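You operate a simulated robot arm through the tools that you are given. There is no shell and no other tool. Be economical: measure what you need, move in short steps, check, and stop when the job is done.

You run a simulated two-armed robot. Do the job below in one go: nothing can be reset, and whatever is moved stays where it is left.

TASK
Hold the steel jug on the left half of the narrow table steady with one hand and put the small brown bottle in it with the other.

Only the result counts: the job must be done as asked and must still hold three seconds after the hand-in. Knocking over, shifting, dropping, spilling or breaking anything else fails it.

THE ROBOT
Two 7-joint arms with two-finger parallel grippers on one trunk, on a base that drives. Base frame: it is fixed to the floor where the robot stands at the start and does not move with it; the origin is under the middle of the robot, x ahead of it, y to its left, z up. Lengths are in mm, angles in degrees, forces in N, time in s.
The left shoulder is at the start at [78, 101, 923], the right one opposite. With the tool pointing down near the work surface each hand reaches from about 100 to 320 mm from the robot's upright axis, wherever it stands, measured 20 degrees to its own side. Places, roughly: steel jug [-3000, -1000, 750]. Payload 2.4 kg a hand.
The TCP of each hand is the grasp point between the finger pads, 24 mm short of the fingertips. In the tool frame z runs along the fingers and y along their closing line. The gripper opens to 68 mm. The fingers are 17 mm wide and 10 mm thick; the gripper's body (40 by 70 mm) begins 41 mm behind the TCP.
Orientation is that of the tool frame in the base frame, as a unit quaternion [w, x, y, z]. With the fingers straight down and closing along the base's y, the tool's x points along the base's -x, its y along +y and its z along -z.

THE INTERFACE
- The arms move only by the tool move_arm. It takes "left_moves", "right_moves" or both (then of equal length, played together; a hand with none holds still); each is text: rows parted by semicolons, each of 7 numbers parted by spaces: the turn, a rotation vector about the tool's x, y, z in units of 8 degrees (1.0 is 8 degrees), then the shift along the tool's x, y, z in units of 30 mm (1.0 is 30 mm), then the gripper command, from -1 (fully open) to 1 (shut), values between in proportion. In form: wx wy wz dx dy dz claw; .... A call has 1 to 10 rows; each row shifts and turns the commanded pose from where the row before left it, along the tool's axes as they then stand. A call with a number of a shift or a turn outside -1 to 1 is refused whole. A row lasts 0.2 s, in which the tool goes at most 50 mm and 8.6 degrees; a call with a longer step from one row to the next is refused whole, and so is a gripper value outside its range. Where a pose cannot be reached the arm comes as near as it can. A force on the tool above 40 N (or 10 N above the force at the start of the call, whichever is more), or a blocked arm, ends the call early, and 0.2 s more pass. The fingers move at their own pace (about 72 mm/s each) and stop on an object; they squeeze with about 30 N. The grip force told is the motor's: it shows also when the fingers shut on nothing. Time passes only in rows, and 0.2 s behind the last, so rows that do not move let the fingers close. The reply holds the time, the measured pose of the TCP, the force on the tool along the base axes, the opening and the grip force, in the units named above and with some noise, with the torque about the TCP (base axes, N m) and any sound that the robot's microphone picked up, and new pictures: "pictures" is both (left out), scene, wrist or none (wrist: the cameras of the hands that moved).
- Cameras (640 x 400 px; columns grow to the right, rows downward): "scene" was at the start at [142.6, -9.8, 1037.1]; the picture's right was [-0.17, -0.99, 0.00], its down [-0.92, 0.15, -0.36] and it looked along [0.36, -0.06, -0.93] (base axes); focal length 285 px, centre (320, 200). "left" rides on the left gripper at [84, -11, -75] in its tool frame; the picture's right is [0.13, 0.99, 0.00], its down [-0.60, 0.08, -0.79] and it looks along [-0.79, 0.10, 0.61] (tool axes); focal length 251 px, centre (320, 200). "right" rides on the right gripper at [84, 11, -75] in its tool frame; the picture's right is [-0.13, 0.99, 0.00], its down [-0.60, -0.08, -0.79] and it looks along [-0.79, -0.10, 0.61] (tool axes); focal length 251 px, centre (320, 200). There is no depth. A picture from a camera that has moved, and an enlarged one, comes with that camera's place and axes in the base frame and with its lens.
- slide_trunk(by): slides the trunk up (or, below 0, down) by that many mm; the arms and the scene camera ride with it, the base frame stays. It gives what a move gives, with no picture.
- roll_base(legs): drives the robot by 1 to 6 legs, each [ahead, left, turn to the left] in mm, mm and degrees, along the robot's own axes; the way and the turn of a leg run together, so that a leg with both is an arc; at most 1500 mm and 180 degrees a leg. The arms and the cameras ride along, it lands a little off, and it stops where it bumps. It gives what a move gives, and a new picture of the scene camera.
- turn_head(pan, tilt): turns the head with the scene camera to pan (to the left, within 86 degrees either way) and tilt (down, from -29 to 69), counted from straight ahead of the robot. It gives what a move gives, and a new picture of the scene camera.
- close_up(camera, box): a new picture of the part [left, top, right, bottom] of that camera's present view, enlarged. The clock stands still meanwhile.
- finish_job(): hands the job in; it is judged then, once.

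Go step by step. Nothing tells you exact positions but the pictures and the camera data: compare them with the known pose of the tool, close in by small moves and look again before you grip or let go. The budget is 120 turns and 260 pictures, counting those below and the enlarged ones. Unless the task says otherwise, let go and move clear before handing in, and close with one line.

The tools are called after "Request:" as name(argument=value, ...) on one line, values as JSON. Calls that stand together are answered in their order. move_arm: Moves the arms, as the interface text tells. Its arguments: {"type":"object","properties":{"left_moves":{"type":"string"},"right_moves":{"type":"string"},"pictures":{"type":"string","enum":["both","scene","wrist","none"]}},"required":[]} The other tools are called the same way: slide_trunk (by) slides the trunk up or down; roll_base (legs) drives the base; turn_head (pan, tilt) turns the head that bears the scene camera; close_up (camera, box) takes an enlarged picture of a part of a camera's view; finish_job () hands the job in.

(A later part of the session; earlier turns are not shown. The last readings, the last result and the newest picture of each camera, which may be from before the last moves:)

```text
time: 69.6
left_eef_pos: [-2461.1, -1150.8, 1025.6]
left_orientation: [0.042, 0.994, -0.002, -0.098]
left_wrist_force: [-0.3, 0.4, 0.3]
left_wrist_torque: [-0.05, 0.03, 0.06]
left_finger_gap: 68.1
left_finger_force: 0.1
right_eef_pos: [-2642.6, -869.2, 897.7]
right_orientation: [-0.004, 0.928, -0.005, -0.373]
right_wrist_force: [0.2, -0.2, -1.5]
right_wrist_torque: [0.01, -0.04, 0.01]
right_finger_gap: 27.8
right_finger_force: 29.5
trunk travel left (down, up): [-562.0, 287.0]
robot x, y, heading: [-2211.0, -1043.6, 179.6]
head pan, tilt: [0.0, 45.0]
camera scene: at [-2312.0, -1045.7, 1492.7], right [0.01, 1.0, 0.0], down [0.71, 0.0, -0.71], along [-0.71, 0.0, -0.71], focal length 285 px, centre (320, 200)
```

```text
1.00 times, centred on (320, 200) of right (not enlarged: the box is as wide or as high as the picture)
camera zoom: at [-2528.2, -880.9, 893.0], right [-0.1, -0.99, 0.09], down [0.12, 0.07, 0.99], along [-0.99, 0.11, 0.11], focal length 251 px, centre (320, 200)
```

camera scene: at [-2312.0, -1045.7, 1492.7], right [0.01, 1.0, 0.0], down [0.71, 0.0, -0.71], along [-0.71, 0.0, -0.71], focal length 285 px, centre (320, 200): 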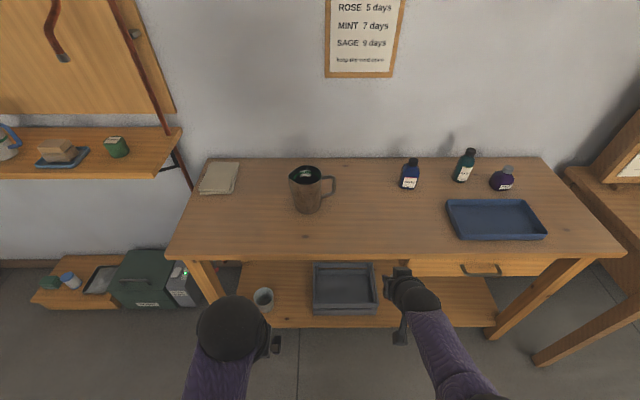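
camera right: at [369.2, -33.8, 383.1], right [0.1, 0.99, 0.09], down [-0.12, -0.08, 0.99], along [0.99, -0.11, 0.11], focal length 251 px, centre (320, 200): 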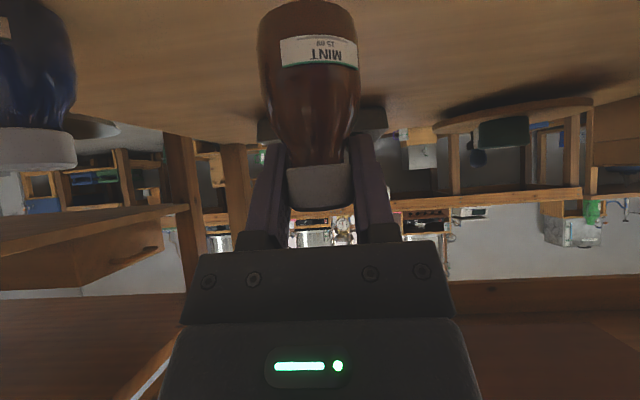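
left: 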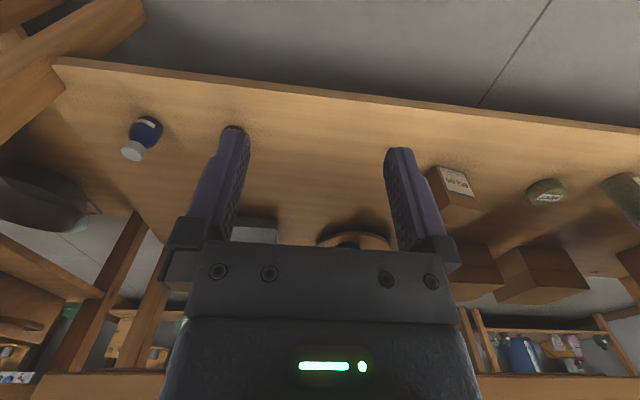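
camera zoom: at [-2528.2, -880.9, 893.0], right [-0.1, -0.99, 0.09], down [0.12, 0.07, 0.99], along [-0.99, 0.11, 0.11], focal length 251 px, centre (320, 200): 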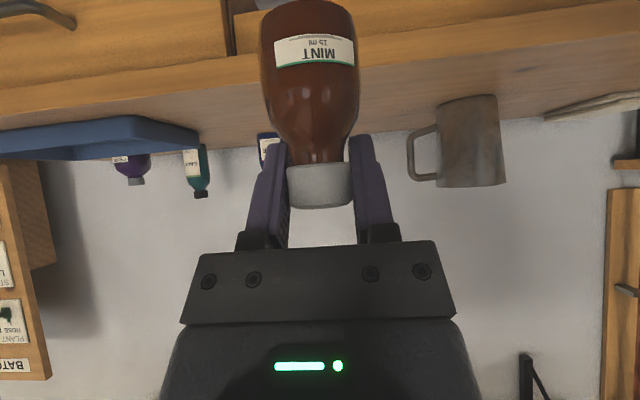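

The jug's rim is centred near [-2980, -1084, 934] (about 89 mm wide, spout left, handle right) on a top at z≈800. It is best held by its handle with the right hand, so I'll set the bottle down on the table and take it over with the left; I drive ahead for that.

Request:
roll_base(legs=[[205, 0, 0]])

Request:
close_up(camera="right", box=[0, 0, 640, 400])

```text
time: 71.2
left_eef_pos: [-2665.7, -1151.4, 1024.9]
left_orientation: [0.042, 0.994, 0.0, -0.097]
left_wrist_force: [0.2, 0.1, 0.7]
left_wrist_torque: [-0.01, -0.02, -0.03]
left_finger_gap: 67.9
left_finger_force: 0.0
right_eef_pos: [-2847.9, -870.9, 897.1]
right_orientation: [-0.003, 0.927, -0.003, -0.374]
right_wrist_force: [-0.6, 0.4, 0.0]
right_wrist_torque: [0.0, 0.01, 0.0]
right_finger_gap: 28.0
right_finger_force: 30.2
trunk travel left (down, up): [-562.0, 287.0]
robot x, y, heading: [-2414.1, -1045.2, 179.8]
head pan, tilt: [0.0, 45.0]
camera scene: at [-2517.4, -1045.1, 1492.6], right [0.0, 1.0, 0.0], down [0.71, 0.0, -0.71], along [-0.71, 0.0, -0.71], focal length 285 px, centre (320, 200)
```

scene: 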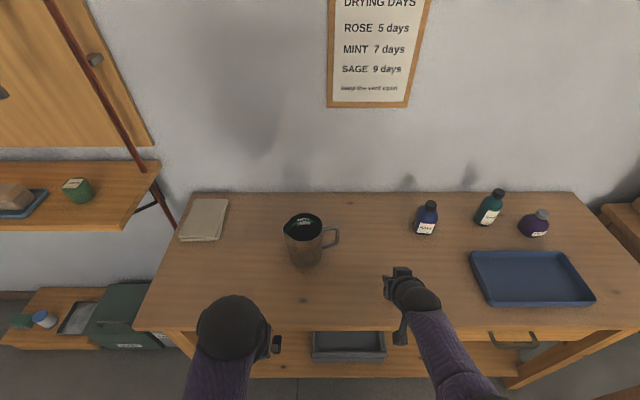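

```text
1.00 times, centred on (320, 200) of right (not enlarged: the box is as wide or as high as the picture)
camera zoom: at [-2733.5, -880.8, 892.7], right [-0.1, -0.99, 0.09], down [0.12, 0.07, 0.99], along [-0.99, 0.11, 0.11], focal length 251 px, centre (320, 200)
```

zoom: 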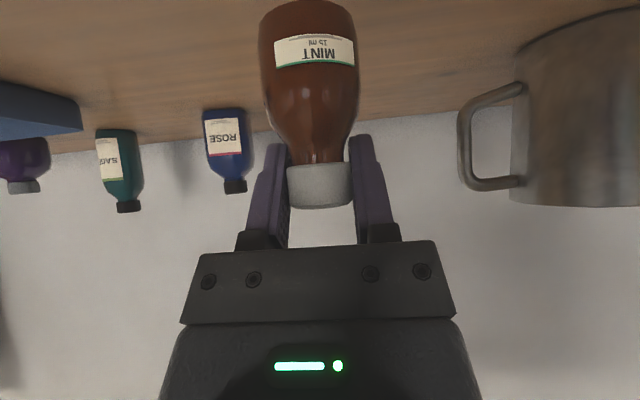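

I lower the bottle toward the table, watching the force.

Request:
move_arm(right_moves="0 0 0 0.155 0 0.45 1; 0 0 0 0.155 0 0.45 1; 0 0 0 0 0 0 1; 0 0 0 0.046 0 0.048 1; 0 0 0 0.046 0 0.048 1; 0 0 0 0 0 0 1")

```text
time: 72.6
left_eef_pos: [-2664.7, -1150.9, 1025.7]
left_orientation: [0.042, 0.994, 0.0, -0.099]
left_wrist_force: [-0.7, 0.0, 0.5]
left_wrist_torque: [0.01, -0.01, 0.0]
left_finger_gap: 68.0
left_finger_force: 0.0
right_eef_pos: [-2853.8, -867.3, 874.9]
right_orientation: [-0.003, 0.927, -0.004, -0.374]
right_wrist_force: [-0.2, -0.4, -1.3]
right_wrist_torque: [-0.02, 0.0, -0.01]
right_finger_gap: 27.9
right_finger_force: 30.5
right hand out of reach, approached as far as the arm can: row 2
trunk travel left (down, up): [-562.0, 287.0]
robot x, y, heading: [-2415.3, -1047.2, 179.8]
head pan, tilt: [0.0, 45.0]
camera scene: at [-2516.4, -1045.1, 1492.7], right [0.0, 1.0, 0.0], down [0.71, 0.0, -0.71], along [-0.71, 0.0, -0.71], focal length 285 px, centre (320, 200)
camera right: at [-2739.7, -878.3, 870.8], right [-0.1, -0.99, 0.09], down [0.12, 0.07, 0.99], along [-0.99, 0.11, 0.11], focal length 251 px, centre (320, 200)
```

scene: 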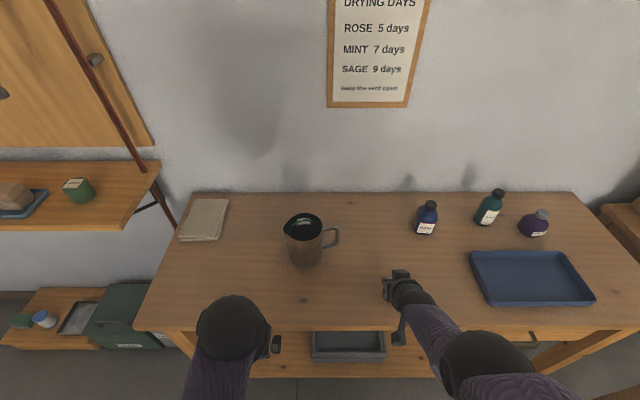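
right: 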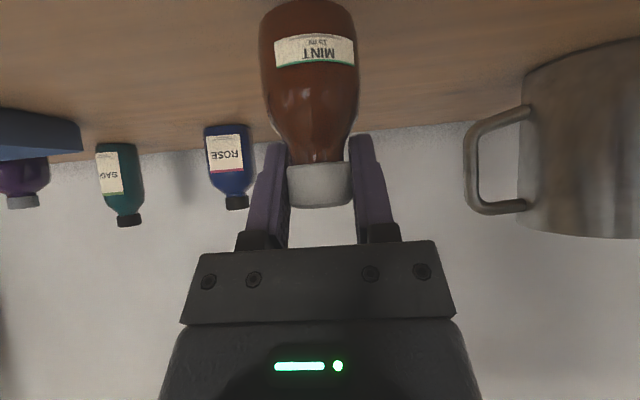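

No contact yet, but the arm is at full stretch, so I lower by the trunk in small steps.

Request:
slide_trunk(by=-5)

Request:
slide_trunk(by=-3)

Request:
close_up(camera="scene", box=[340, 240, 440, 310])

```text
time: 73.2
left_eef_pos: [-2664.4, -1158.6, 1018.4]
left_orientation: [0.053, 0.994, -0.001, -0.098]
left_wrist_force: [0.0, -0.6, 1.0]
left_wrist_torque: [0.02, 0.0, -0.03]
left_finger_gap: 68.0
left_finger_force: 0.0
right_eef_pos: [-2852.7, -867.7, 870.5]
right_orientation: [-0.002, 0.928, -0.002, -0.373]
right_wrist_force: [0.3, -0.4, -0.5]
right_wrist_torque: [0.01, 0.02, 0.0]
right_finger_gap: 27.8
right_finger_force: 29.5
trunk travel left (down, up): [-557.0, 292.0]
robot x, y, heading: [-2417.8, -1044.6, 179.9]
head pan, tilt: [0.0, 45.0]
```

```text
time: 73.7
left_eef_pos: [-2665.7, -1163.9, 1015.8]
left_orientation: [0.062, 0.993, -0.002, -0.099]
left_wrist_force: [-0.7, 0.6, -0.3]
left_wrist_torque: [-0.01, 0.0, 0.0]
left_finger_gap: 67.9
left_finger_force: 0.1
right_eef_pos: [-2853.7, -867.6, 867.3]
right_orientation: [-0.003, 0.928, -0.004, -0.374]
right_wrist_force: [-0.3, -0.2, -0.2]
right_wrist_torque: [0.01, 0.0, 0.0]
right_finger_gap: 27.7
right_finger_force: 29.8
trunk travel left (down, up): [-554.0, 295.0]
robot x, y, heading: [-2419.1, -1044.7, 179.7]
head pan, tilt: [0.0, 45.0]
```

```text
5.71 times, centred on (390, 275) of scene
camera zoom: at [-2516.8, -1045.1, 1484.6], right [0.0, 1.0, 0.0], down [0.71, 0.0, -0.71], along [-0.71, 0.0, -0.71], focal length 1626 px, centre (-80, -229)
```

zoom: 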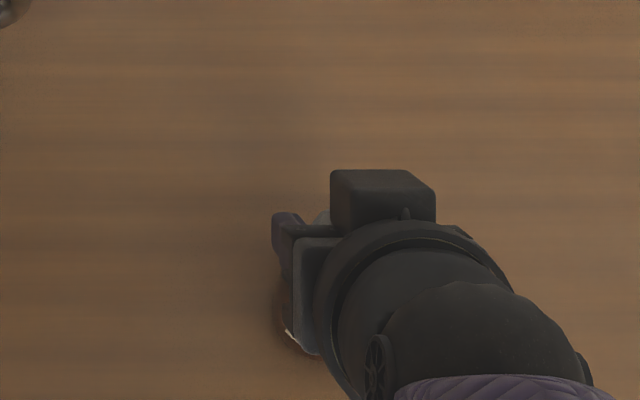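

Request:
slide_trunk(by=-3)

Request:
slide_trunk(by=-3)

```text
time: 74.2
left_eef_pos: [-2664.5, -1168.9, 1012.6]
left_orientation: [0.069, 0.993, -0.004, -0.1]
left_wrist_force: [0.9, -0.3, 0.3]
left_wrist_torque: [0.02, -0.01, -0.03]
left_finger_gap: 67.7
left_finger_force: 0.1
right_eef_pos: [-2854.3, -868.1, 864.8]
right_orientation: [-0.003, 0.927, -0.003, -0.375]
right_wrist_force: [-1.1, -0.2, 5.3]
right_wrist_torque: [-0.04, 0.07, -0.01]
right_finger_gap: 27.6
right_finger_force: 29.7
trunk travel left (down, up): [-551.0, 298.0]
robot x, y, heading: [-2417.9, -1044.8, 180.0]
head pan, tilt: [0.0, 45.0]
```

```text
time: 74.7
left_eef_pos: [-2663.0, -1173.4, 1009.6]
left_orientation: [0.076, 0.992, -0.006, -0.098]
left_wrist_force: [0.4, -0.9, -0.7]
left_wrist_torque: [0.03, -0.02, -0.01]
left_finger_gap: 68.0
left_finger_force: 0.0
right_eef_pos: [-2854.0, -867.8, 863.1]
right_orientation: [-0.003, 0.927, -0.003, -0.374]
right_wrist_force: [-1.8, 0.2, 17.0]
right_wrist_torque: [-0.05, 0.18, 0.04]
right_finger_gap: 27.9
right_finger_force: 29.2
trunk travel left (down, up): [-548.0, 301.0]
robot x, y, heading: [-2418.2, -1047.5, 179.8]
head pan, tilt: [0.0, 45.0]
```

Contact felt at z≈865. I ease up 2 mm, open the fingers and back off along the tool axis.

Request:
slide_trunk(by=2)

Request:
move_arm(right_moves="0 0 0 0 0 0 0.5; 0 0 0 0 0 0 -0.2; 0 0 0 0 0 0 -1; 0 0 0 0 0 0 -1; 0 0 0 0 0 0 -1", pictures="wrist")

```text
time: 75.2
left_eef_pos: [-2662.3, -1175.1, 1010.2]
left_orientation: [0.081, 0.992, -0.009, -0.098]
left_wrist_force: [-0.4, -0.1, 0.3]
left_wrist_torque: [-0.03, 0.0, 0.07]
left_finger_gap: 68.3
left_finger_force: 0.1
right_eef_pos: [-2851.9, -867.0, 862.1]
right_orientation: [-0.004, 0.928, -0.004, -0.373]
right_wrist_force: [-0.9, -0.6, 6.9]
right_wrist_torque: [-0.08, 0.17, 0.05]
right_finger_gap: 28.0
right_finger_force: 30.3
trunk travel left (down, up): [-550.0, 299.0]
robot x, y, heading: [-2418.2, -1046.6, 180.0]
head pan, tilt: [0.0, 45.0]
```

```text
time: 76.5
left_eef_pos: [-2663.1, -1174.2, 1009.2]
left_orientation: [0.08, 0.992, -0.009, -0.098]
left_wrist_force: [0.2, 0.7, -0.1]
left_wrist_torque: [0.0, 0.02, -0.03]
left_finger_gap: 68.0
left_finger_force: 0.1
right_eef_pos: [-2853.9, -867.4, 863.6]
right_orientation: [-0.002, 0.927, -0.003, -0.374]
right_wrist_force: [0.7, 0.1, 0.2]
right_wrist_torque: [0.02, 0.03, 0.01]
right_finger_gap: 67.9
right_finger_force: 0.0
trunk travel left (down, up): [-550.0, 299.0]
robot x, y, heading: [-2417.0, -1045.0, 179.7]
head pan, tilt: [0.0, 45.0]
camera right: at [-2739.5, -878.3, 858.6], right [-0.1, -0.99, 0.09], down [0.11, 0.07, 0.99], along [-0.99, 0.11, 0.11], focal length 251 px, centre (320, 200)
```

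right: 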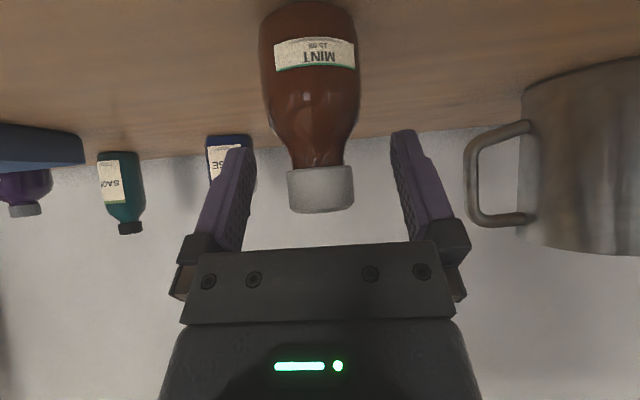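

Bottle stands upright at about [-2854, -867]. I back the right hand off and drive back, then pitch the left hand forward the same way.

Request:
move_arm(right_moves="0 0 0 0 0 -1 -1; 0 0 0 0 0 -1 -1; 0 0 0 0 0 -0.7 -1", pictures="none")

Request:
roll_base(legs=[[-200, 0, 0.2]])

Request:
move_arm(left_moves="0.22 -0.82 -0.1 0 0.3 0 -1; 0.22 -0.82 -0.1 0 0.3 0 -1; 0.22 -0.82 -0.1 0 0.3 0 -1; 0.22 -0.82 -0.1 0 0.3 0 -1; 0.22 -0.82 -0.1 0 0.3 0 -1; 0 0 0 0 0 0 -1")

```text
time: 77.2
left_eef_pos: [-2663.3, -1175.7, 1009.9]
left_orientation: [0.081, 0.992, -0.009, -0.098]
left_wrist_force: [0.2, -0.4, 0.6]
left_wrist_torque: [0.0, 0.03, -0.01]
left_finger_gap: 68.1
left_finger_force: 0.2
right_eef_pos: [-2794.6, -865.3, 923.7]
right_orientation: [-0.003, 0.928, -0.003, -0.374]
right_wrist_force: [0.4, 0.5, 0.3]
right_wrist_torque: [0.04, 0.03, -0.02]
right_finger_gap: 68.1
right_finger_force: 0.0
trunk travel left (down, up): [-550.0, 299.0]
robot x, y, heading: [-2417.7, -1045.4, 179.9]
head pan, tilt: [0.0, 45.0]
```

```text
time: 78.8
left_eef_pos: [-2464.0, -1176.5, 1009.7]
left_orientation: [0.082, 0.992, -0.006, -0.098]
left_wrist_force: [0.5, -0.2, 0.0]
left_wrist_torque: [0.03, 0.01, -0.01]
left_finger_gap: 68.0
left_finger_force: 0.1
right_eef_pos: [-2596.9, -866.4, 923.4]
right_orientation: [-0.001, 0.927, 0.0, -0.374]
right_wrist_force: [0.1, 0.9, 0.0]
right_wrist_torque: [-0.05, 0.02, -0.05]
right_finger_gap: 68.0
right_finger_force: 0.0
trunk travel left (down, up): [-550.0, 299.0]
robot x, y, heading: [-2216.2, -1046.5, -180.1]
head pan, tilt: [0.0, 45.0]
camera scene: at [-2317.5, -1045.8, 1480.7], right [0.0, 1.0, 0.0], down [0.71, 0.0, -0.71], along [-0.71, 0.0, -0.71], focal length 285 px, centre (320, 200)
```

scene: 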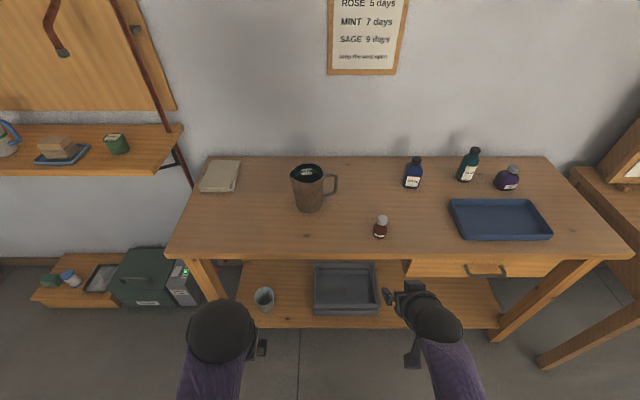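

```text
time: 80.2
left_eef_pos: [-2464.8, -1221.3, 1014.6]
left_orientation: [-0.003, 0.927, -0.004, -0.376]
left_wrist_force: [0.6, -0.7, 0.1]
left_wrist_torque: [0.0, -0.03, 0.0]
left_finger_gap: 68.1
left_finger_force: 0.0
right_eef_pos: [-2597.6, -867.1, 922.5]
right_orientation: [-0.001, 0.928, 0.0, -0.374]
right_wrist_force: [-0.1, 0.1, -0.2]
right_wrist_torque: [-0.02, 0.03, -0.04]
right_finger_gap: 67.8
right_finger_force: 0.1
trunk travel left (down, up): [-550.0, 299.0]
robot x, y, heading: [-2218.6, -1047.8, -180.0]
head pan, tilt: [0.0, 45.0]
camera scene: at [-2318.4, -1045.7, 1480.7], right [0.0, 1.0, 0.0], down [0.71, 0.0, -0.71], along [-0.71, 0.0, -0.71], focal length 285 px, centre (320, 200)
camera left: at [-2351.4, -1211.1, 1008.8], right [0.09, -0.99, -0.09], down [0.12, -0.08, 0.99], along [-0.99, -0.1, 0.11], focal length 251 px, centre (320, 200)
```

scene: 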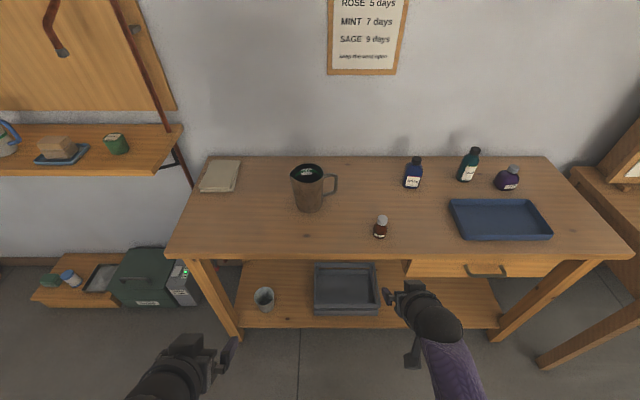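
left: 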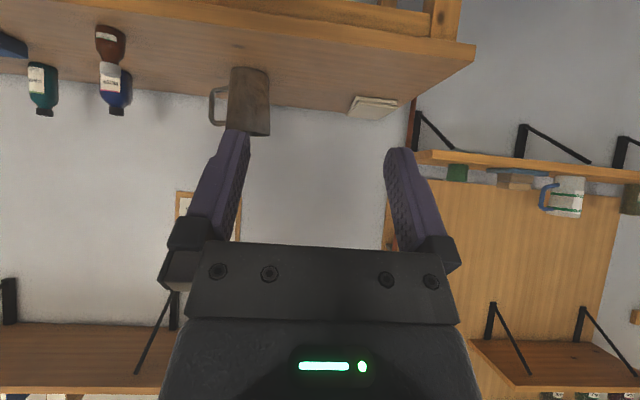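

Left hand is pitched correctly. I retract the right hand, extend the left, lower the trunk a little and slide right so that the bottle lies in front of the left hand.

Request:
move_arm(left_moves="0 0 0 -0.33 0 0.855 -1; 0 0 0 -0.33 0 0.855 -1; 0 0 0 -0.33 0 0.855 -1; 0 0 0 -0.33 0 0.855 -1", right_moves="0 0 0 0 0 -0.7 -1; 0 0 0 0 0 -0.7 -1; 0 0 0 0 0 -0.7 -1; 0 0 0 0 0 -0.7 -1", pictures="none")

Request:
slide_trunk(by=-50)

Request:
roll_base(legs=[[0, -354, 0]])

```text
time: 81.2
left_eef_pos: [-2561.2, -1220.1, 969.1]
left_orientation: [-0.003, 0.927, -0.004, -0.376]
left_wrist_force: [-0.5, -0.2, 0.0]
left_wrist_torque: [-0.01, 0.04, 0.02]
left_finger_gap: 67.8
left_finger_force: 0.0
right_eef_pos: [-2541.6, -868.2, 983.7]
right_orientation: [-0.002, 0.928, -0.001, -0.373]
right_wrist_force: [-0.6, -0.9, -0.2]
right_wrist_torque: [-0.02, -0.03, 0.0]
right_finger_gap: 68.3
right_finger_force: 0.1
trunk travel left (down, up): [-550.0, 299.0]
robot x, y, heading: [-2218.7, -1043.4, -180.0]
head pan, tilt: [0.0, 45.0]
```

```text
time: 82.2
left_eef_pos: [-2564.8, -1220.6, 919.0]
left_orientation: [-0.002, 0.927, -0.003, -0.376]
left_wrist_force: [0.0, 0.3, 0.4]
left_wrist_torque: [-0.01, 0.0, -0.01]
left_finger_gap: 68.1
left_finger_force: 0.0
right_eef_pos: [-2540.2, -867.2, 933.7]
right_orientation: [-0.002, 0.928, 0.0, -0.373]
right_wrist_force: [0.6, 0.6, 0.1]
right_wrist_torque: [-0.02, 0.02, 0.01]
right_finger_gap: 67.9
right_finger_force: 0.0
trunk travel left (down, up): [-500.0, 349.0]
robot x, y, heading: [-2220.9, -1044.8, -180.0]
head pan, tilt: [0.0, 45.0]
```

```text
time: 84.4
left_eef_pos: [-2564.5, -873.5, 918.1]
left_orientation: [-0.003, 0.927, -0.004, -0.376]
left_wrist_force: [0.1, -0.4, 0.7]
left_wrist_torque: [0.0, 0.01, 0.0]
left_finger_gap: 67.7
left_finger_force: 0.0
right_eef_pos: [-2539.3, -520.6, 933.1]
right_orientation: [-0.002, 0.928, -0.001, -0.374]
right_wrist_force: [0.3, 0.2, -0.4]
right_wrist_torque: [-0.01, 0.01, 0.01]
right_finger_gap: 67.9
right_finger_force: 0.1
trunk travel left (down, up): [-500.0, 349.0]
robot x, y, heading: [-2217.9, -698.3, -179.8]
head pan, tilt: [0.0, 45.0]
camera scene: at [-2322.7, -698.5, 1430.5], right [0.0, 1.0, 0.0], down [0.71, 0.0, -0.71], along [-0.71, 0.0, -0.71], focal length 285 px, centre (320, 200)
```

scene: 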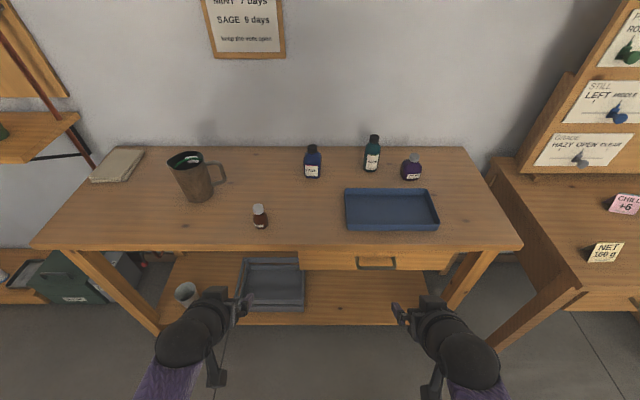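

Now I drive ahead to the pre-grasp.

Request:
roll_base(legs=[[225, -6, 0]])

Request:
close_up(camera="left", box=[0, 0, 640, 400])

```text
time: 86.1
left_eef_pos: [-2786.8, -866.9, 918.6]
left_orientation: [-0.003, 0.927, -0.005, -0.376]
left_wrist_force: [-0.5, 0.2, 0.3]
left_wrist_torque: [0.0, 0.02, -0.01]
left_finger_gap: 67.7
left_finger_force: 0.0
right_eef_pos: [-2761.7, -514.3, 932.5]
right_orientation: [-0.002, 0.928, -0.002, -0.373]
right_wrist_force: [-0.8, -0.8, 0.0]
right_wrist_torque: [0.0, -0.03, -0.01]
right_finger_gap: 68.2
right_finger_force: 0.1
trunk travel left (down, up): [-500.0, 349.0]
robot x, y, heading: [-2437.0, -691.1, 179.9]
head pan, tilt: [0.0, 45.0]
camera scene: at [-2544.4, -692.6, 1430.5], right [0.0, 1.0, 0.0], down [0.71, 0.0, -0.71], along [-0.71, 0.0, -0.71], focal length 285 px, centre (320, 200)
```

scene: 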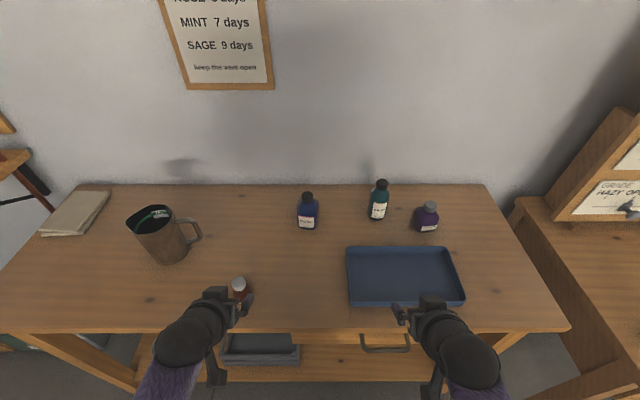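

```text
1.00 times, centred on (320, 200) of left (not enlarged: the box is as wide or as high as the picture)
camera zoom: at [-2673.6, -856.1, 912.8], right [0.08, -0.99, -0.09], down [0.12, -0.08, 0.99], along [-0.99, -0.09, 0.11], focal length 251 px, centre (320, 200)
```

zoom: 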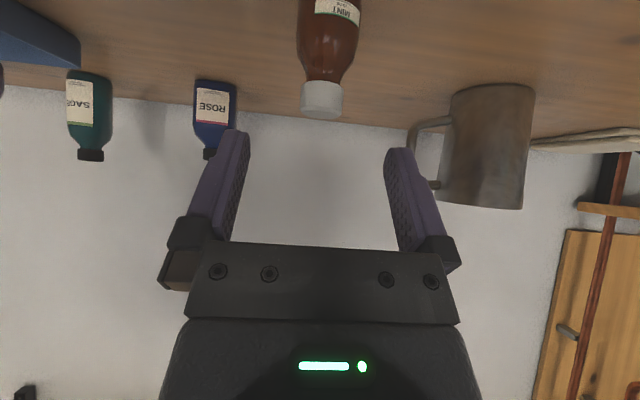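

The left hand is aligned with the bottle. I advance and close in.

Request:
move_arm(left_moves="0 0 0 -0.113 0.01 0.95 -1; 0 0 0 -0.113 0.01 0.95 -1; 0 0 0 -0.08 0 0.65 -1; 0 0 0 0 0 0 -1", pictures="wrist")

```text
time: 87.1
left_eef_pos: [-2845.3, -864.0, 870.2]
left_orientation: [-0.003, 0.926, -0.004, -0.376]
left_wrist_force: [-0.3, 0.1, 0.0]
left_wrist_torque: [0.0, 0.02, 0.0]
left_finger_gap: 68.2
left_finger_force: 0.0
right_eef_pos: [-2761.7, -512.6, 933.7]
right_orientation: [-0.003, 0.927, -0.003, -0.374]
right_wrist_force: [0.3, 0.3, 0.0]
right_wrist_torque: [0.01, -0.03, 0.03]
right_finger_gap: 68.1
right_finger_force: 0.1
trunk travel left (down, up): [-500.0, 349.0]
robot x, y, heading: [-2438.0, -693.2, 179.8]
head pan, tilt: [0.0, 45.0]
camera left: at [-2732.5, -853.9, 865.6], right [0.08, -0.99, -0.09], down [0.12, -0.08, 0.99], along [-0.99, -0.09, 0.11], focal length 251 px, centre (320, 200)
```

left: 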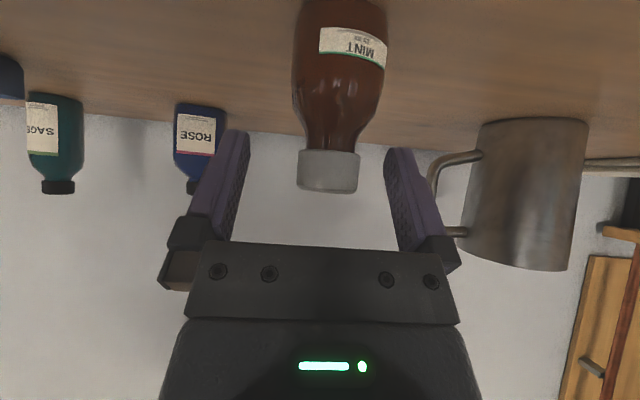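

Request:
move_arm(left_moves="0 0 0 -0.07 0.12 0.33 -1; 0 0 0 0 0 0 -1; 0 0 0 0 0 0 0.2; 0 0 0 0 0 0 1; 0 0 0 0 0 0 1; 0 0 0 0 0 0 1", pictures="wrist")

```text
time: 88.5
left_eef_pos: [-2853.4, -869.0, 864.1]
left_orientation: [-0.004, 0.927, -0.005, -0.375]
left_wrist_force: [-0.5, 0.2, -0.1]
left_wrist_torque: [0.01, 0.01, 0.02]
left_finger_gap: 28.2
left_finger_force: 30.0
right_eef_pos: [-2761.2, -513.8, 933.4]
right_orientation: [-0.004, 0.928, -0.004, -0.374]
right_wrist_force: [0.4, -1.1, 0.5]
right_wrist_torque: [0.03, -0.03, 0.01]
right_finger_gap: 68.2
right_finger_force: 0.0
trunk travel left (down, up): [-500.0, 349.0]
robot x, y, heading: [-2440.5, -691.1, 180.0]
head pan, tilt: [0.0, 45.0]
camera left: at [-2740.7, -858.9, 859.5], right [0.08, -0.99, -0.09], down [0.12, -0.08, 0.99], along [-0.99, -0.09, 0.11], focal length 251 px, centre (320, 200)
```

left: 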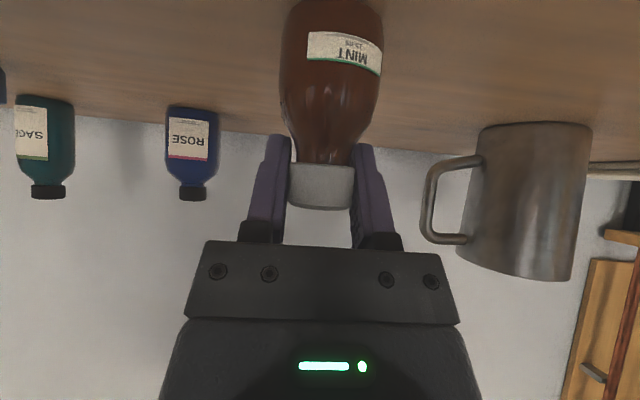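

The left hand holds the bottle (28 mm, 30 N). I lift it 150 mm, back away and slide left to centre myself on the jug.

Request:
move_arm(left_moves="0 0 0 -0.35 0 -0.36 1; 0 0 0 -0.695 0 -0.72 1; 0 0 0 -0.695 0 -0.72 1; 0 0 0 -0.695 0 -0.72 1; 0 0 0 -0.695 0 -0.72 1; 0 0 0 -0.35 0 -0.36 1; 0 0 0 0 0 0 1", pictures="wrist")

Request:
roll_base(legs=[[-110, 0, 0], [0, 351, 0]])

```text
time: 90.1
left_eef_pos: [-2853.8, -870.7, 1014.6]
left_orientation: [-0.003, 0.927, -0.005, -0.375]
left_wrist_force: [-0.7, 0.1, -0.8]
left_wrist_torque: [0.0, -0.01, 0.0]
left_finger_gap: 27.7
left_finger_force: 30.4
right_eef_pos: [-2761.1, -513.9, 934.5]
right_orientation: [-0.003, 0.928, -0.003, -0.374]
right_wrist_force: [-0.3, -0.8, 0.3]
right_wrist_torque: [0.01, 0.0, -0.01]
right_finger_gap: 67.9
right_finger_force: 0.0
trunk travel left (down, up): [-500.0, 349.0]
robot x, y, heading: [-2438.4, -690.9, 179.7]
head pan, tilt: [0.0, 45.0]
camera left: at [-2740.3, -860.0, 1009.9], right [0.08, -0.99, -0.09], down [0.12, -0.08, 0.99], along [-0.99, -0.09, 0.11], focal length 251 px, centre (320, 200)
```

left: 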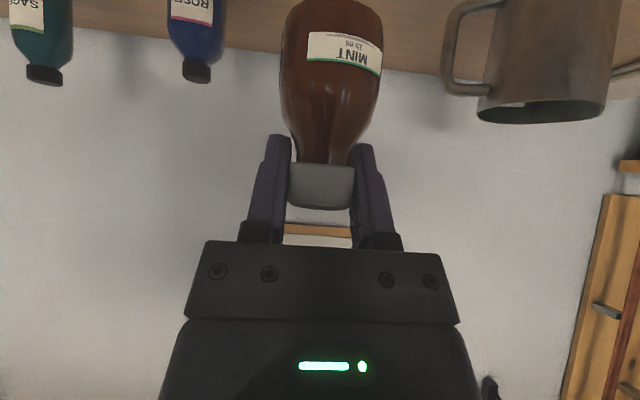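

```text
time: 93.2
left_eef_pos: [-2744.5, -1217.5, 1014.3]
left_orientation: [-0.004, 0.927, -0.006, -0.376]
left_wrist_force: [-0.7, 0.6, -0.4]
left_wrist_torque: [-0.02, 0.03, -0.01]
left_finger_gap: 28.0
left_finger_force: 30.0
right_eef_pos: [-2649.7, -861.1, 933.3]
right_orientation: [-0.004, 0.927, -0.005, -0.374]
right_wrist_force: [-0.5, 0.1, 0.2]
right_wrist_torque: [0.0, 0.0, 0.03]
right_finger_gap: 67.7
right_finger_force: 0.0
trunk travel left (down, up): [-500.0, 349.0]
robot x, y, heading: [-2330.7, -1042.9, 179.6]
head pan, tilt: [0.0, 45.0]
camera scene: at [-2433.5, -1040.2, 1430.5], right [0.0, 1.0, 0.0], down [0.71, 0.0, -0.71], along [-0.71, 0.0, -0.71], focal length 285 px, centre (320, 200)
```

scene: 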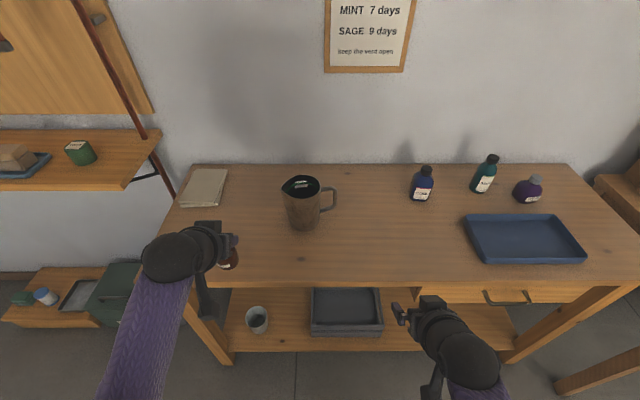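

I drive ahead to the working distance and measure the handle again.

Request:
roll_base(legs=[[190, 0, 0.3]])

Request:
close_up(camera="scene", box=[250, 170, 378, 250])

Request:
close_up(camera="right", box=[320, 0, 640, 200])

```text
time: 94.7
left_eef_pos: [-2936.8, -1217.3, 1015.6]
left_orientation: [-0.003, 0.927, -0.004, -0.376]
left_wrist_force: [-0.1, -0.9, -0.7]
left_wrist_torque: [0.01, -0.01, 0.0]
left_finger_gap: 27.7
left_finger_force: 30.1
right_eef_pos: [-2843.2, -860.7, 932.0]
right_orientation: [-0.002, 0.928, -0.001, -0.373]
right_wrist_force: [-0.1, -0.7, -0.2]
right_wrist_torque: [-0.01, -0.02, 0.0]
right_finger_gap: 68.0
right_finger_force: 0.1
trunk travel left (down, up): [-500.0, 349.0]
robot x, y, heading: [-2522.3, -1037.3, 179.9]
head pan, tilt: [0.0, 45.0]
camera scene: at [-2626.4, -1039.4, 1430.4], right [0.0, 1.0, 0.0], down [0.71, 0.0, -0.71], along [-0.71, 0.0, -0.71], focal length 285 px, centre (320, 200)
```

scene: 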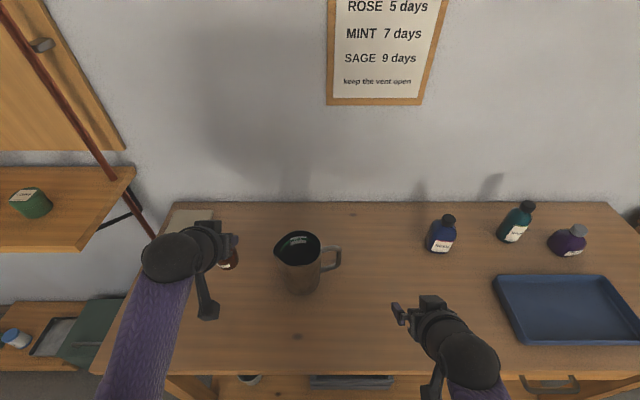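

```text
5.00 times, centred on (314, 210) of scene
camera zoom: at [-2626.4, -1039.4, 1430.4], right [0.0, 1.0, 0.0], down [0.71, 0.0, -0.71], along [-0.71, 0.0, -0.71], focal length 1423 px, centre (350, 150)
```

zoom: 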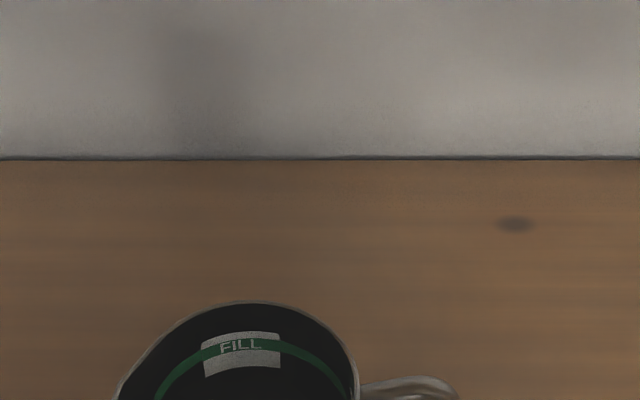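

```text
2.00 times, centred on (480, 100) of right
camera zoom: at [-2729.2, -871.4, 928.3], right [-0.1, -0.99, 0.09], down [0.11, 0.07, 0.99], along [-0.99, 0.11, 0.11], focal length 503 px, centre (0, 400)
```

zoom: 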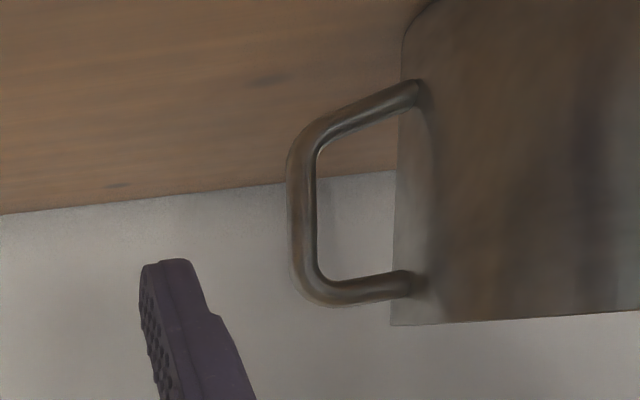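

Request:
close_up(camera="scene", box=[262, 225, 358, 300])

```text
5.33 times, centred on (310, 262) of scene
camera zoom: at [-2626.4, -1039.4, 1430.4], right [0.0, 1.0, 0.0], down [0.71, 0.0, -0.71], along [-0.71, 0.0, -0.71], focal length 1518 px, centre (373, -133)
```

zoom: 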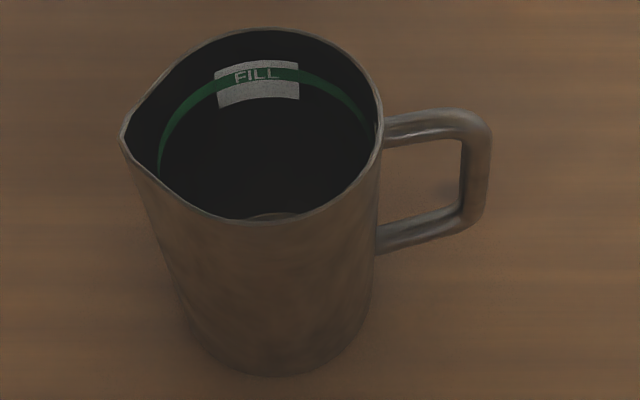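

The handle's upright bar is at about [-2993, -995, 880], 12 mm thick, and the jug is empty inside. I yaw the right hand 18° inward and move to a pre-grasp in front of the handle.

Request:
move_arm(right_moves="-0.52 0 -0.54 0 0 0 -0.1; -0.52 0 -0.54 0 0 0 -0.1; -0.52 0 -0.54 0 0 0 -0.1; 0 0 0 -0.812 0.683 0.614 -0.1; 0 0 0 -0.812 0.683 0.614 -0.1; 0 0 0 -0.812 0.683 0.614 -0.1; 0 0 0 -0.812 0.683 0.614 -0.1; 0 0 0 0 0 0 -0.1")

```text
time: 96.5
left_eef_pos: [-2935.3, -1217.0, 1016.0]
left_orientation: [-0.003, 0.927, -0.004, -0.376]
left_wrist_force: [0.2, 0.0, -0.5]
left_wrist_torque: [-0.02, 0.0, 0.02]
left_finger_gap: 27.7
left_finger_force: 30.0
right_eef_pos: [-2935.1, -976.8, 945.3]
right_orientation: [0.055, 0.917, 0.142, -0.369]
right_wrist_force: [-0.4, 0.3, 0.2]
right_wrist_torque: [0.01, -0.02, 0.0]
right_finger_gap: 37.6
right_finger_force: 0.1
trunk travel left (down, up): [-500.0, 349.0]
robot x, y, heading: [-2524.0, -1038.0, 180.1]
head pan, tilt: [0.0, 45.0]
camera scene: at [-2625.6, -1039.4, 1430.5], right [0.0, 1.0, 0.0], down [0.71, 0.0, -0.71], along [-0.71, 0.0, -0.71], focal length 285 px, centre (320, 200)
camera right: at [-2823.8, -951.9, 940.7], right [0.21, -0.97, 0.09], down [0.09, 0.11, 0.99], along [-0.97, -0.2, 0.11], focal length 251 px, centre (320, 200)
```

scene: 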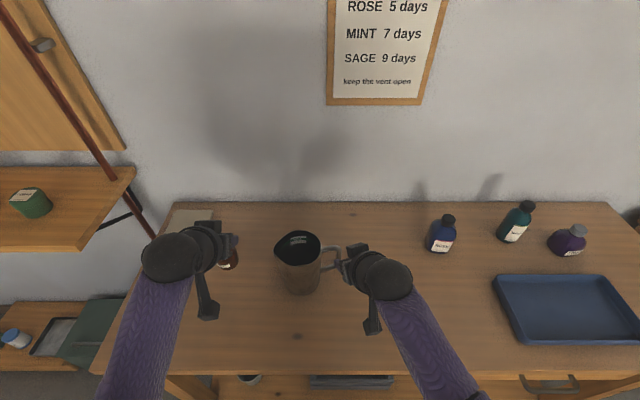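
right: 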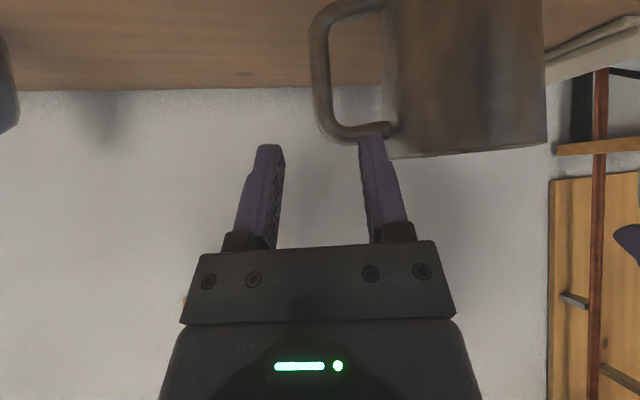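

Aligned with the bar; I advance 60 mm and look.

Request:
move_arm(right_moves="0 0 0 0 0 0.7 -0.1; 0 0 0 0 0 0.7 -0.1; 0 0 0 0 0 0.6 -0.1; 0 0 0 0 0 0 -0.1", pictures="wrist")

Request:
close_up(camera="scene", box=[262, 215, 438, 325])

```text
time: 97.5
left_eef_pos: [-2935.7, -1217.0, 1014.3]
left_orientation: [-0.003, 0.927, -0.005, -0.376]
left_wrist_force: [-0.8, 0.0, -0.4]
left_wrist_torque: [0.01, 0.0, -0.02]
left_finger_gap: 27.8
left_finger_force: 29.8
right_eef_pos: [-2974.5, -986.5, 904.4]
right_orientation: [0.055, 0.917, 0.143, -0.368]
right_wrist_force: [0.1, -0.8, 0.3]
right_wrist_torque: [0.0, 0.01, 0.0]
right_finger_gap: 37.4
right_finger_force: 0.0
trunk travel left (down, up): [-500.0, 349.0]
robot x, y, heading: [-2522.3, -1042.4, 179.8]
head pan, tilt: [0.0, 45.0]
camera right: at [-2861.9, -962.5, 900.0], right [0.21, -0.97, 0.09], down [0.09, 0.11, 0.99], along [-0.97, -0.2, 0.11], focal length 251 px, centre (320, 200)
```

right: 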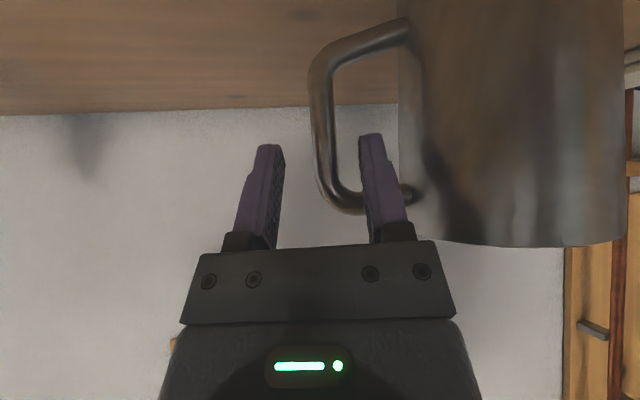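

```text
3.64 times, centred on (350, 270) of scene
camera zoom: at [-2625.7, -1039.4, 1430.5], right [0.0, 1.0, 0.0], down [0.71, 0.0, -0.71], along [-0.71, 0.0, -0.71], focal length 1035 px, centre (211, -54)
```

zoom: 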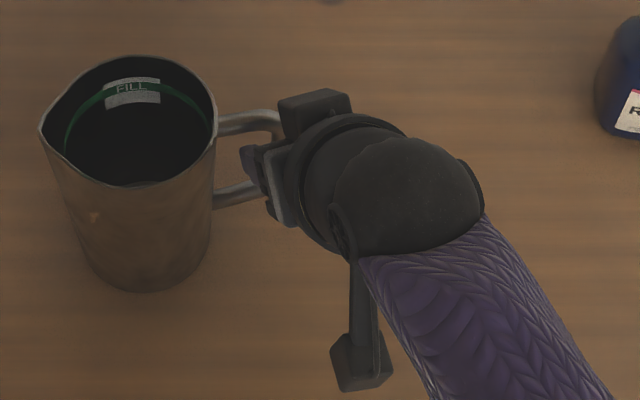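

The bar is centred between the fingers. I advance 29 mm and close gently.

Request:
move_arm(right_moves="0 0 0 0 0.04 0.5 -0.1; 0 0 0 0 0.02 0.46 -0.1; 0 0 0 0 0 0 -0.1; 0 0 0 0 0 0 0.3; 0 0 0 0 0 0 0.6; 0 0 0 0 0 0 1; 0 0 0 0 0 0 1", pictures="both")

```text
time: 99.1
left_eef_pos: [-2937.0, -1217.8, 1014.6]
left_orientation: [-0.003, 0.926, -0.004, -0.377]
left_wrist_force: [-1.2, 0.7, -0.4]
left_wrist_torque: [0.03, 0.01, -0.01]
left_finger_gap: 27.8
left_finger_force: 30.2
right_eef_pos: [-2992.4, -996.4, 883.8]
right_orientation: [0.057, 0.917, 0.143, -0.369]
right_wrist_force: [1.2, 0.1, 0.8]
right_wrist_torque: [-0.14, 0.02, -0.03]
right_finger_gap: 12.4
right_finger_force: 30.1
trunk travel left (down, up): [-500.0, 349.0]
robot x, y, heading: [-2522.1, -1039.9, 179.8]
head pan, tilt: [0.0, 45.0]
camera scene: at [-2625.7, -1039.4, 1430.5], right [0.0, 1.0, 0.0], down [0.71, 0.0, -0.71], along [-0.71, 0.0, -0.71], focal length 285 px, centre (320, 200)
camera right: at [-2879.9, -971.4, 879.3], right [0.21, -0.97, 0.09], down [0.09, 0.11, 0.99], along [-0.97, -0.2, 0.11], focal length 251 px, centre (320, 200)
```

scene: 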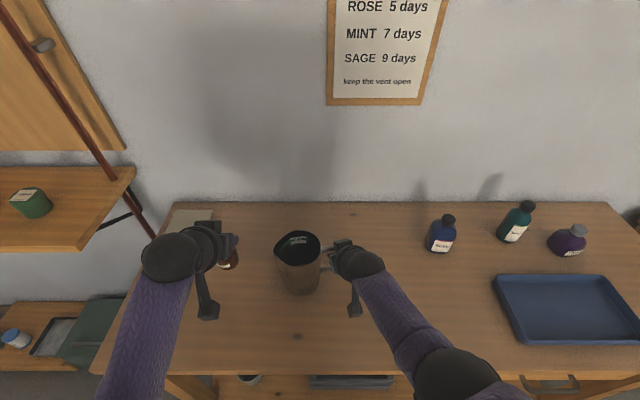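
right: 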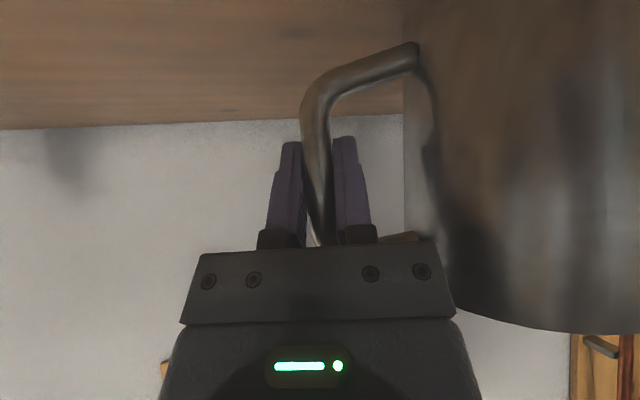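

The handle is held firmly (12.4 mm, 30 N) and the jug hasn't moved. Now I yaw the left hand inward and bring the bottle above the jug's mouth.

Request:
move_arm(left_moves="0.435 0 0.45 0 0 -0.3 1; 0.435 0 0.45 0 0 -0.2 1; 0.435 0 0.45 0 0 0 1; 0 0 0 -0.543 -0.966 0.47 1; 0 0 0 -0.543 -0.966 0.47 1; 0 0 0 -0.543 -0.966 0.47 1; 0 0 0 -0.543 -0.966 0.47 1; 0 0 0 0 0 0 1", pictures="both")

Request:
close_up(camera="scene", box=[222, 205, 398, 315])

```text
time: 100.9
left_eef_pos: [-2975.9, -1080.0, 1029.0]
left_orientation: [-0.05, 0.918, -0.124, -0.372]
left_wrist_force: [0.1, -0.8, -0.1]
left_wrist_torque: [0.01, 0.0, 0.01]
left_finger_gap: 27.8
left_finger_force: 29.8
right_eef_pos: [-2991.5, -995.7, 885.2]
right_orientation: [0.056, 0.917, 0.143, -0.368]
right_wrist_force: [-0.7, -0.4, 1.2]
right_wrist_torque: [-0.12, -0.01, 0.0]
right_finger_gap: 12.4
right_finger_force: 30.0
trunk travel left (down, up): [-500.0, 349.0]
robot x, y, heading: [-2520.2, -1038.0, 180.1]
head pan, tilt: [0.0, 45.0]
camera scene: at [-2625.7, -1039.3, 1430.5], right [0.0, 1.0, 0.0], down [0.71, 0.0, -0.71], along [-0.71, 0.0, -0.71], focal length 285 px, centre (320, 200)
camera left: at [-2864.8, -1099.5, 1024.2], right [-0.18, -0.98, -0.09], down [0.09, -0.11, 0.99], along [-0.98, 0.17, 0.11], focal length 251 px, centre (320, 200)
```

scene: 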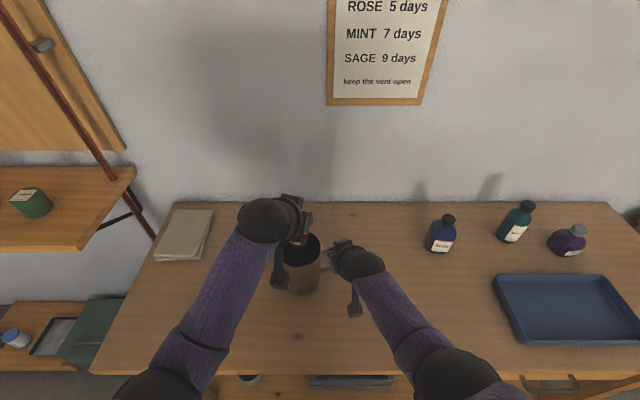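
left: 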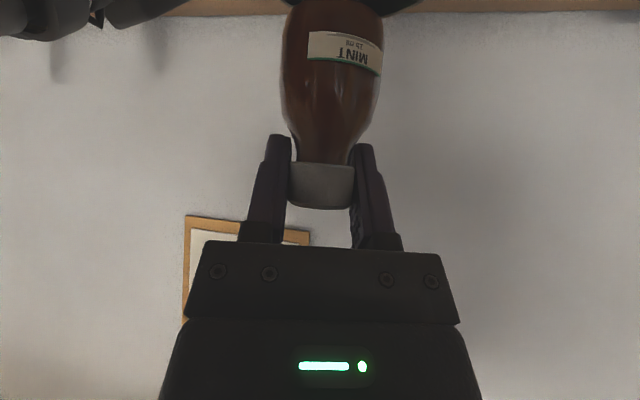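

```text
3.64 times, centred on (310, 260) of scene
camera zoom: at [-2625.7, -1039.3, 1430.5], right [0.0, 1.0, 0.0], down [0.71, 0.0, -0.71], along [-0.71, 0.0, -0.71], focal length 1035 px, centre (356, -18)
```

zoom: 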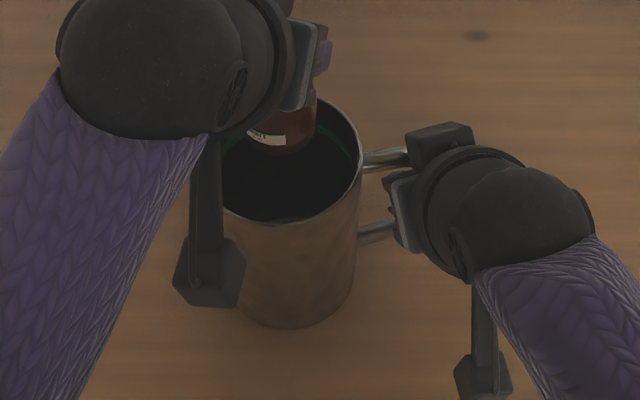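

The bottle hangs above the jug's mouth. I lower it 64 mm into the mouth with a small centring shift.

Request:
move_arm(left_moves="0 0 0 -0.14 0.19 0.13 1; 0 0 0 0.37 0 0.38 1; 0 0 0 0.37 0 0.38 1; 0 0 0 0.37 0 0.38 1; 0 0 0 0.37 0 0.38 1; 0 0 0 0 0 0 1", pictures="both")

Request:
close_up(camera="scene", box=[222, 205, 398, 315])

```text
time: 102.3
left_eef_pos: [-2985.9, -1087.2, 966.5]
left_orientation: [-0.052, 0.918, -0.125, -0.372]
left_wrist_force: [-0.1, 0.2, -0.5]
left_wrist_torque: [0.0, -0.01, 0.0]
left_finger_gap: 27.9
left_finger_force: 29.9
right_eef_pos: [-2991.7, -996.5, 883.7]
right_orientation: [0.056, 0.917, 0.143, -0.369]
right_wrist_force: [-0.7, 0.2, 0.9]
right_wrist_torque: [-0.1, 0.02, 0.02]
right_finger_gap: 12.4
right_finger_force: 30.7
trunk travel left (down, up): [-500.0, 349.0]
robot x, y, heading: [-2523.0, -1035.8, 179.6]
head pan, tilt: [0.0, 45.0]
camera scene: at [-2625.7, -1039.3, 1430.5], right [0.0, 1.0, 0.0], down [0.71, 0.0, -0.71], along [-0.71, 0.0, -0.71], focal length 285 px, centre (320, 200)
camera left: at [-2872.8, -1106.4, 961.7], right [-0.18, -0.98, -0.09], down [0.09, -0.11, 0.99], along [-0.98, 0.17, 0.11], focal length 251 px, centre (320, 200)
```

scene: 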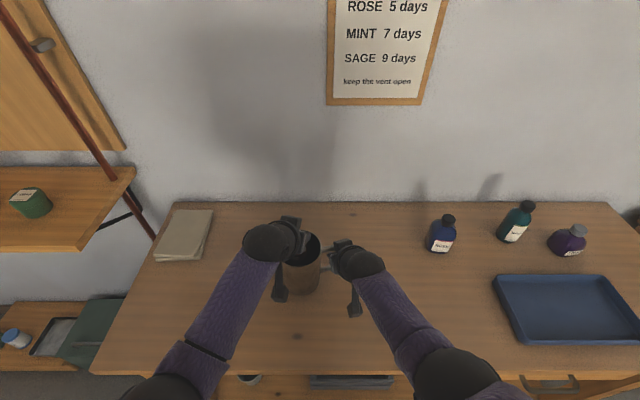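
left: 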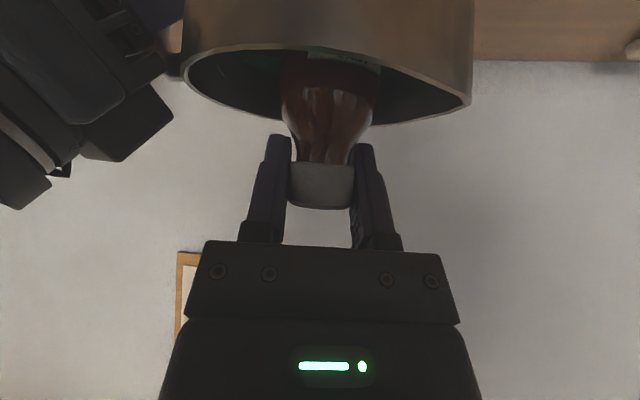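

```text
3.64 times, centred on (310, 260) of scene
camera zoom: at [-2625.7, -1039.3, 1430.5], right [0.0, 1.0, 0.0], down [0.71, 0.0, -0.71], along [-0.71, 0.0, -0.71], focal length 1035 px, centre (356, -18)
```

zoom: 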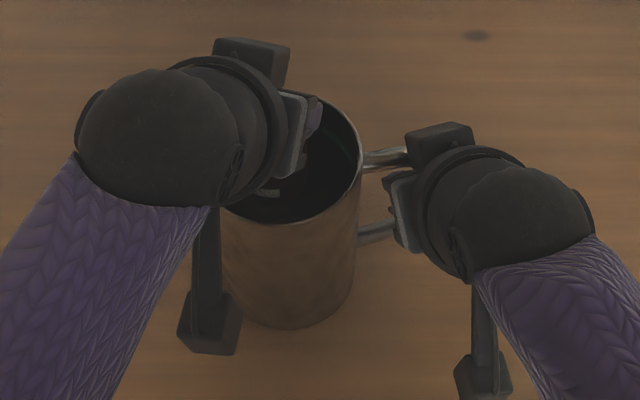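

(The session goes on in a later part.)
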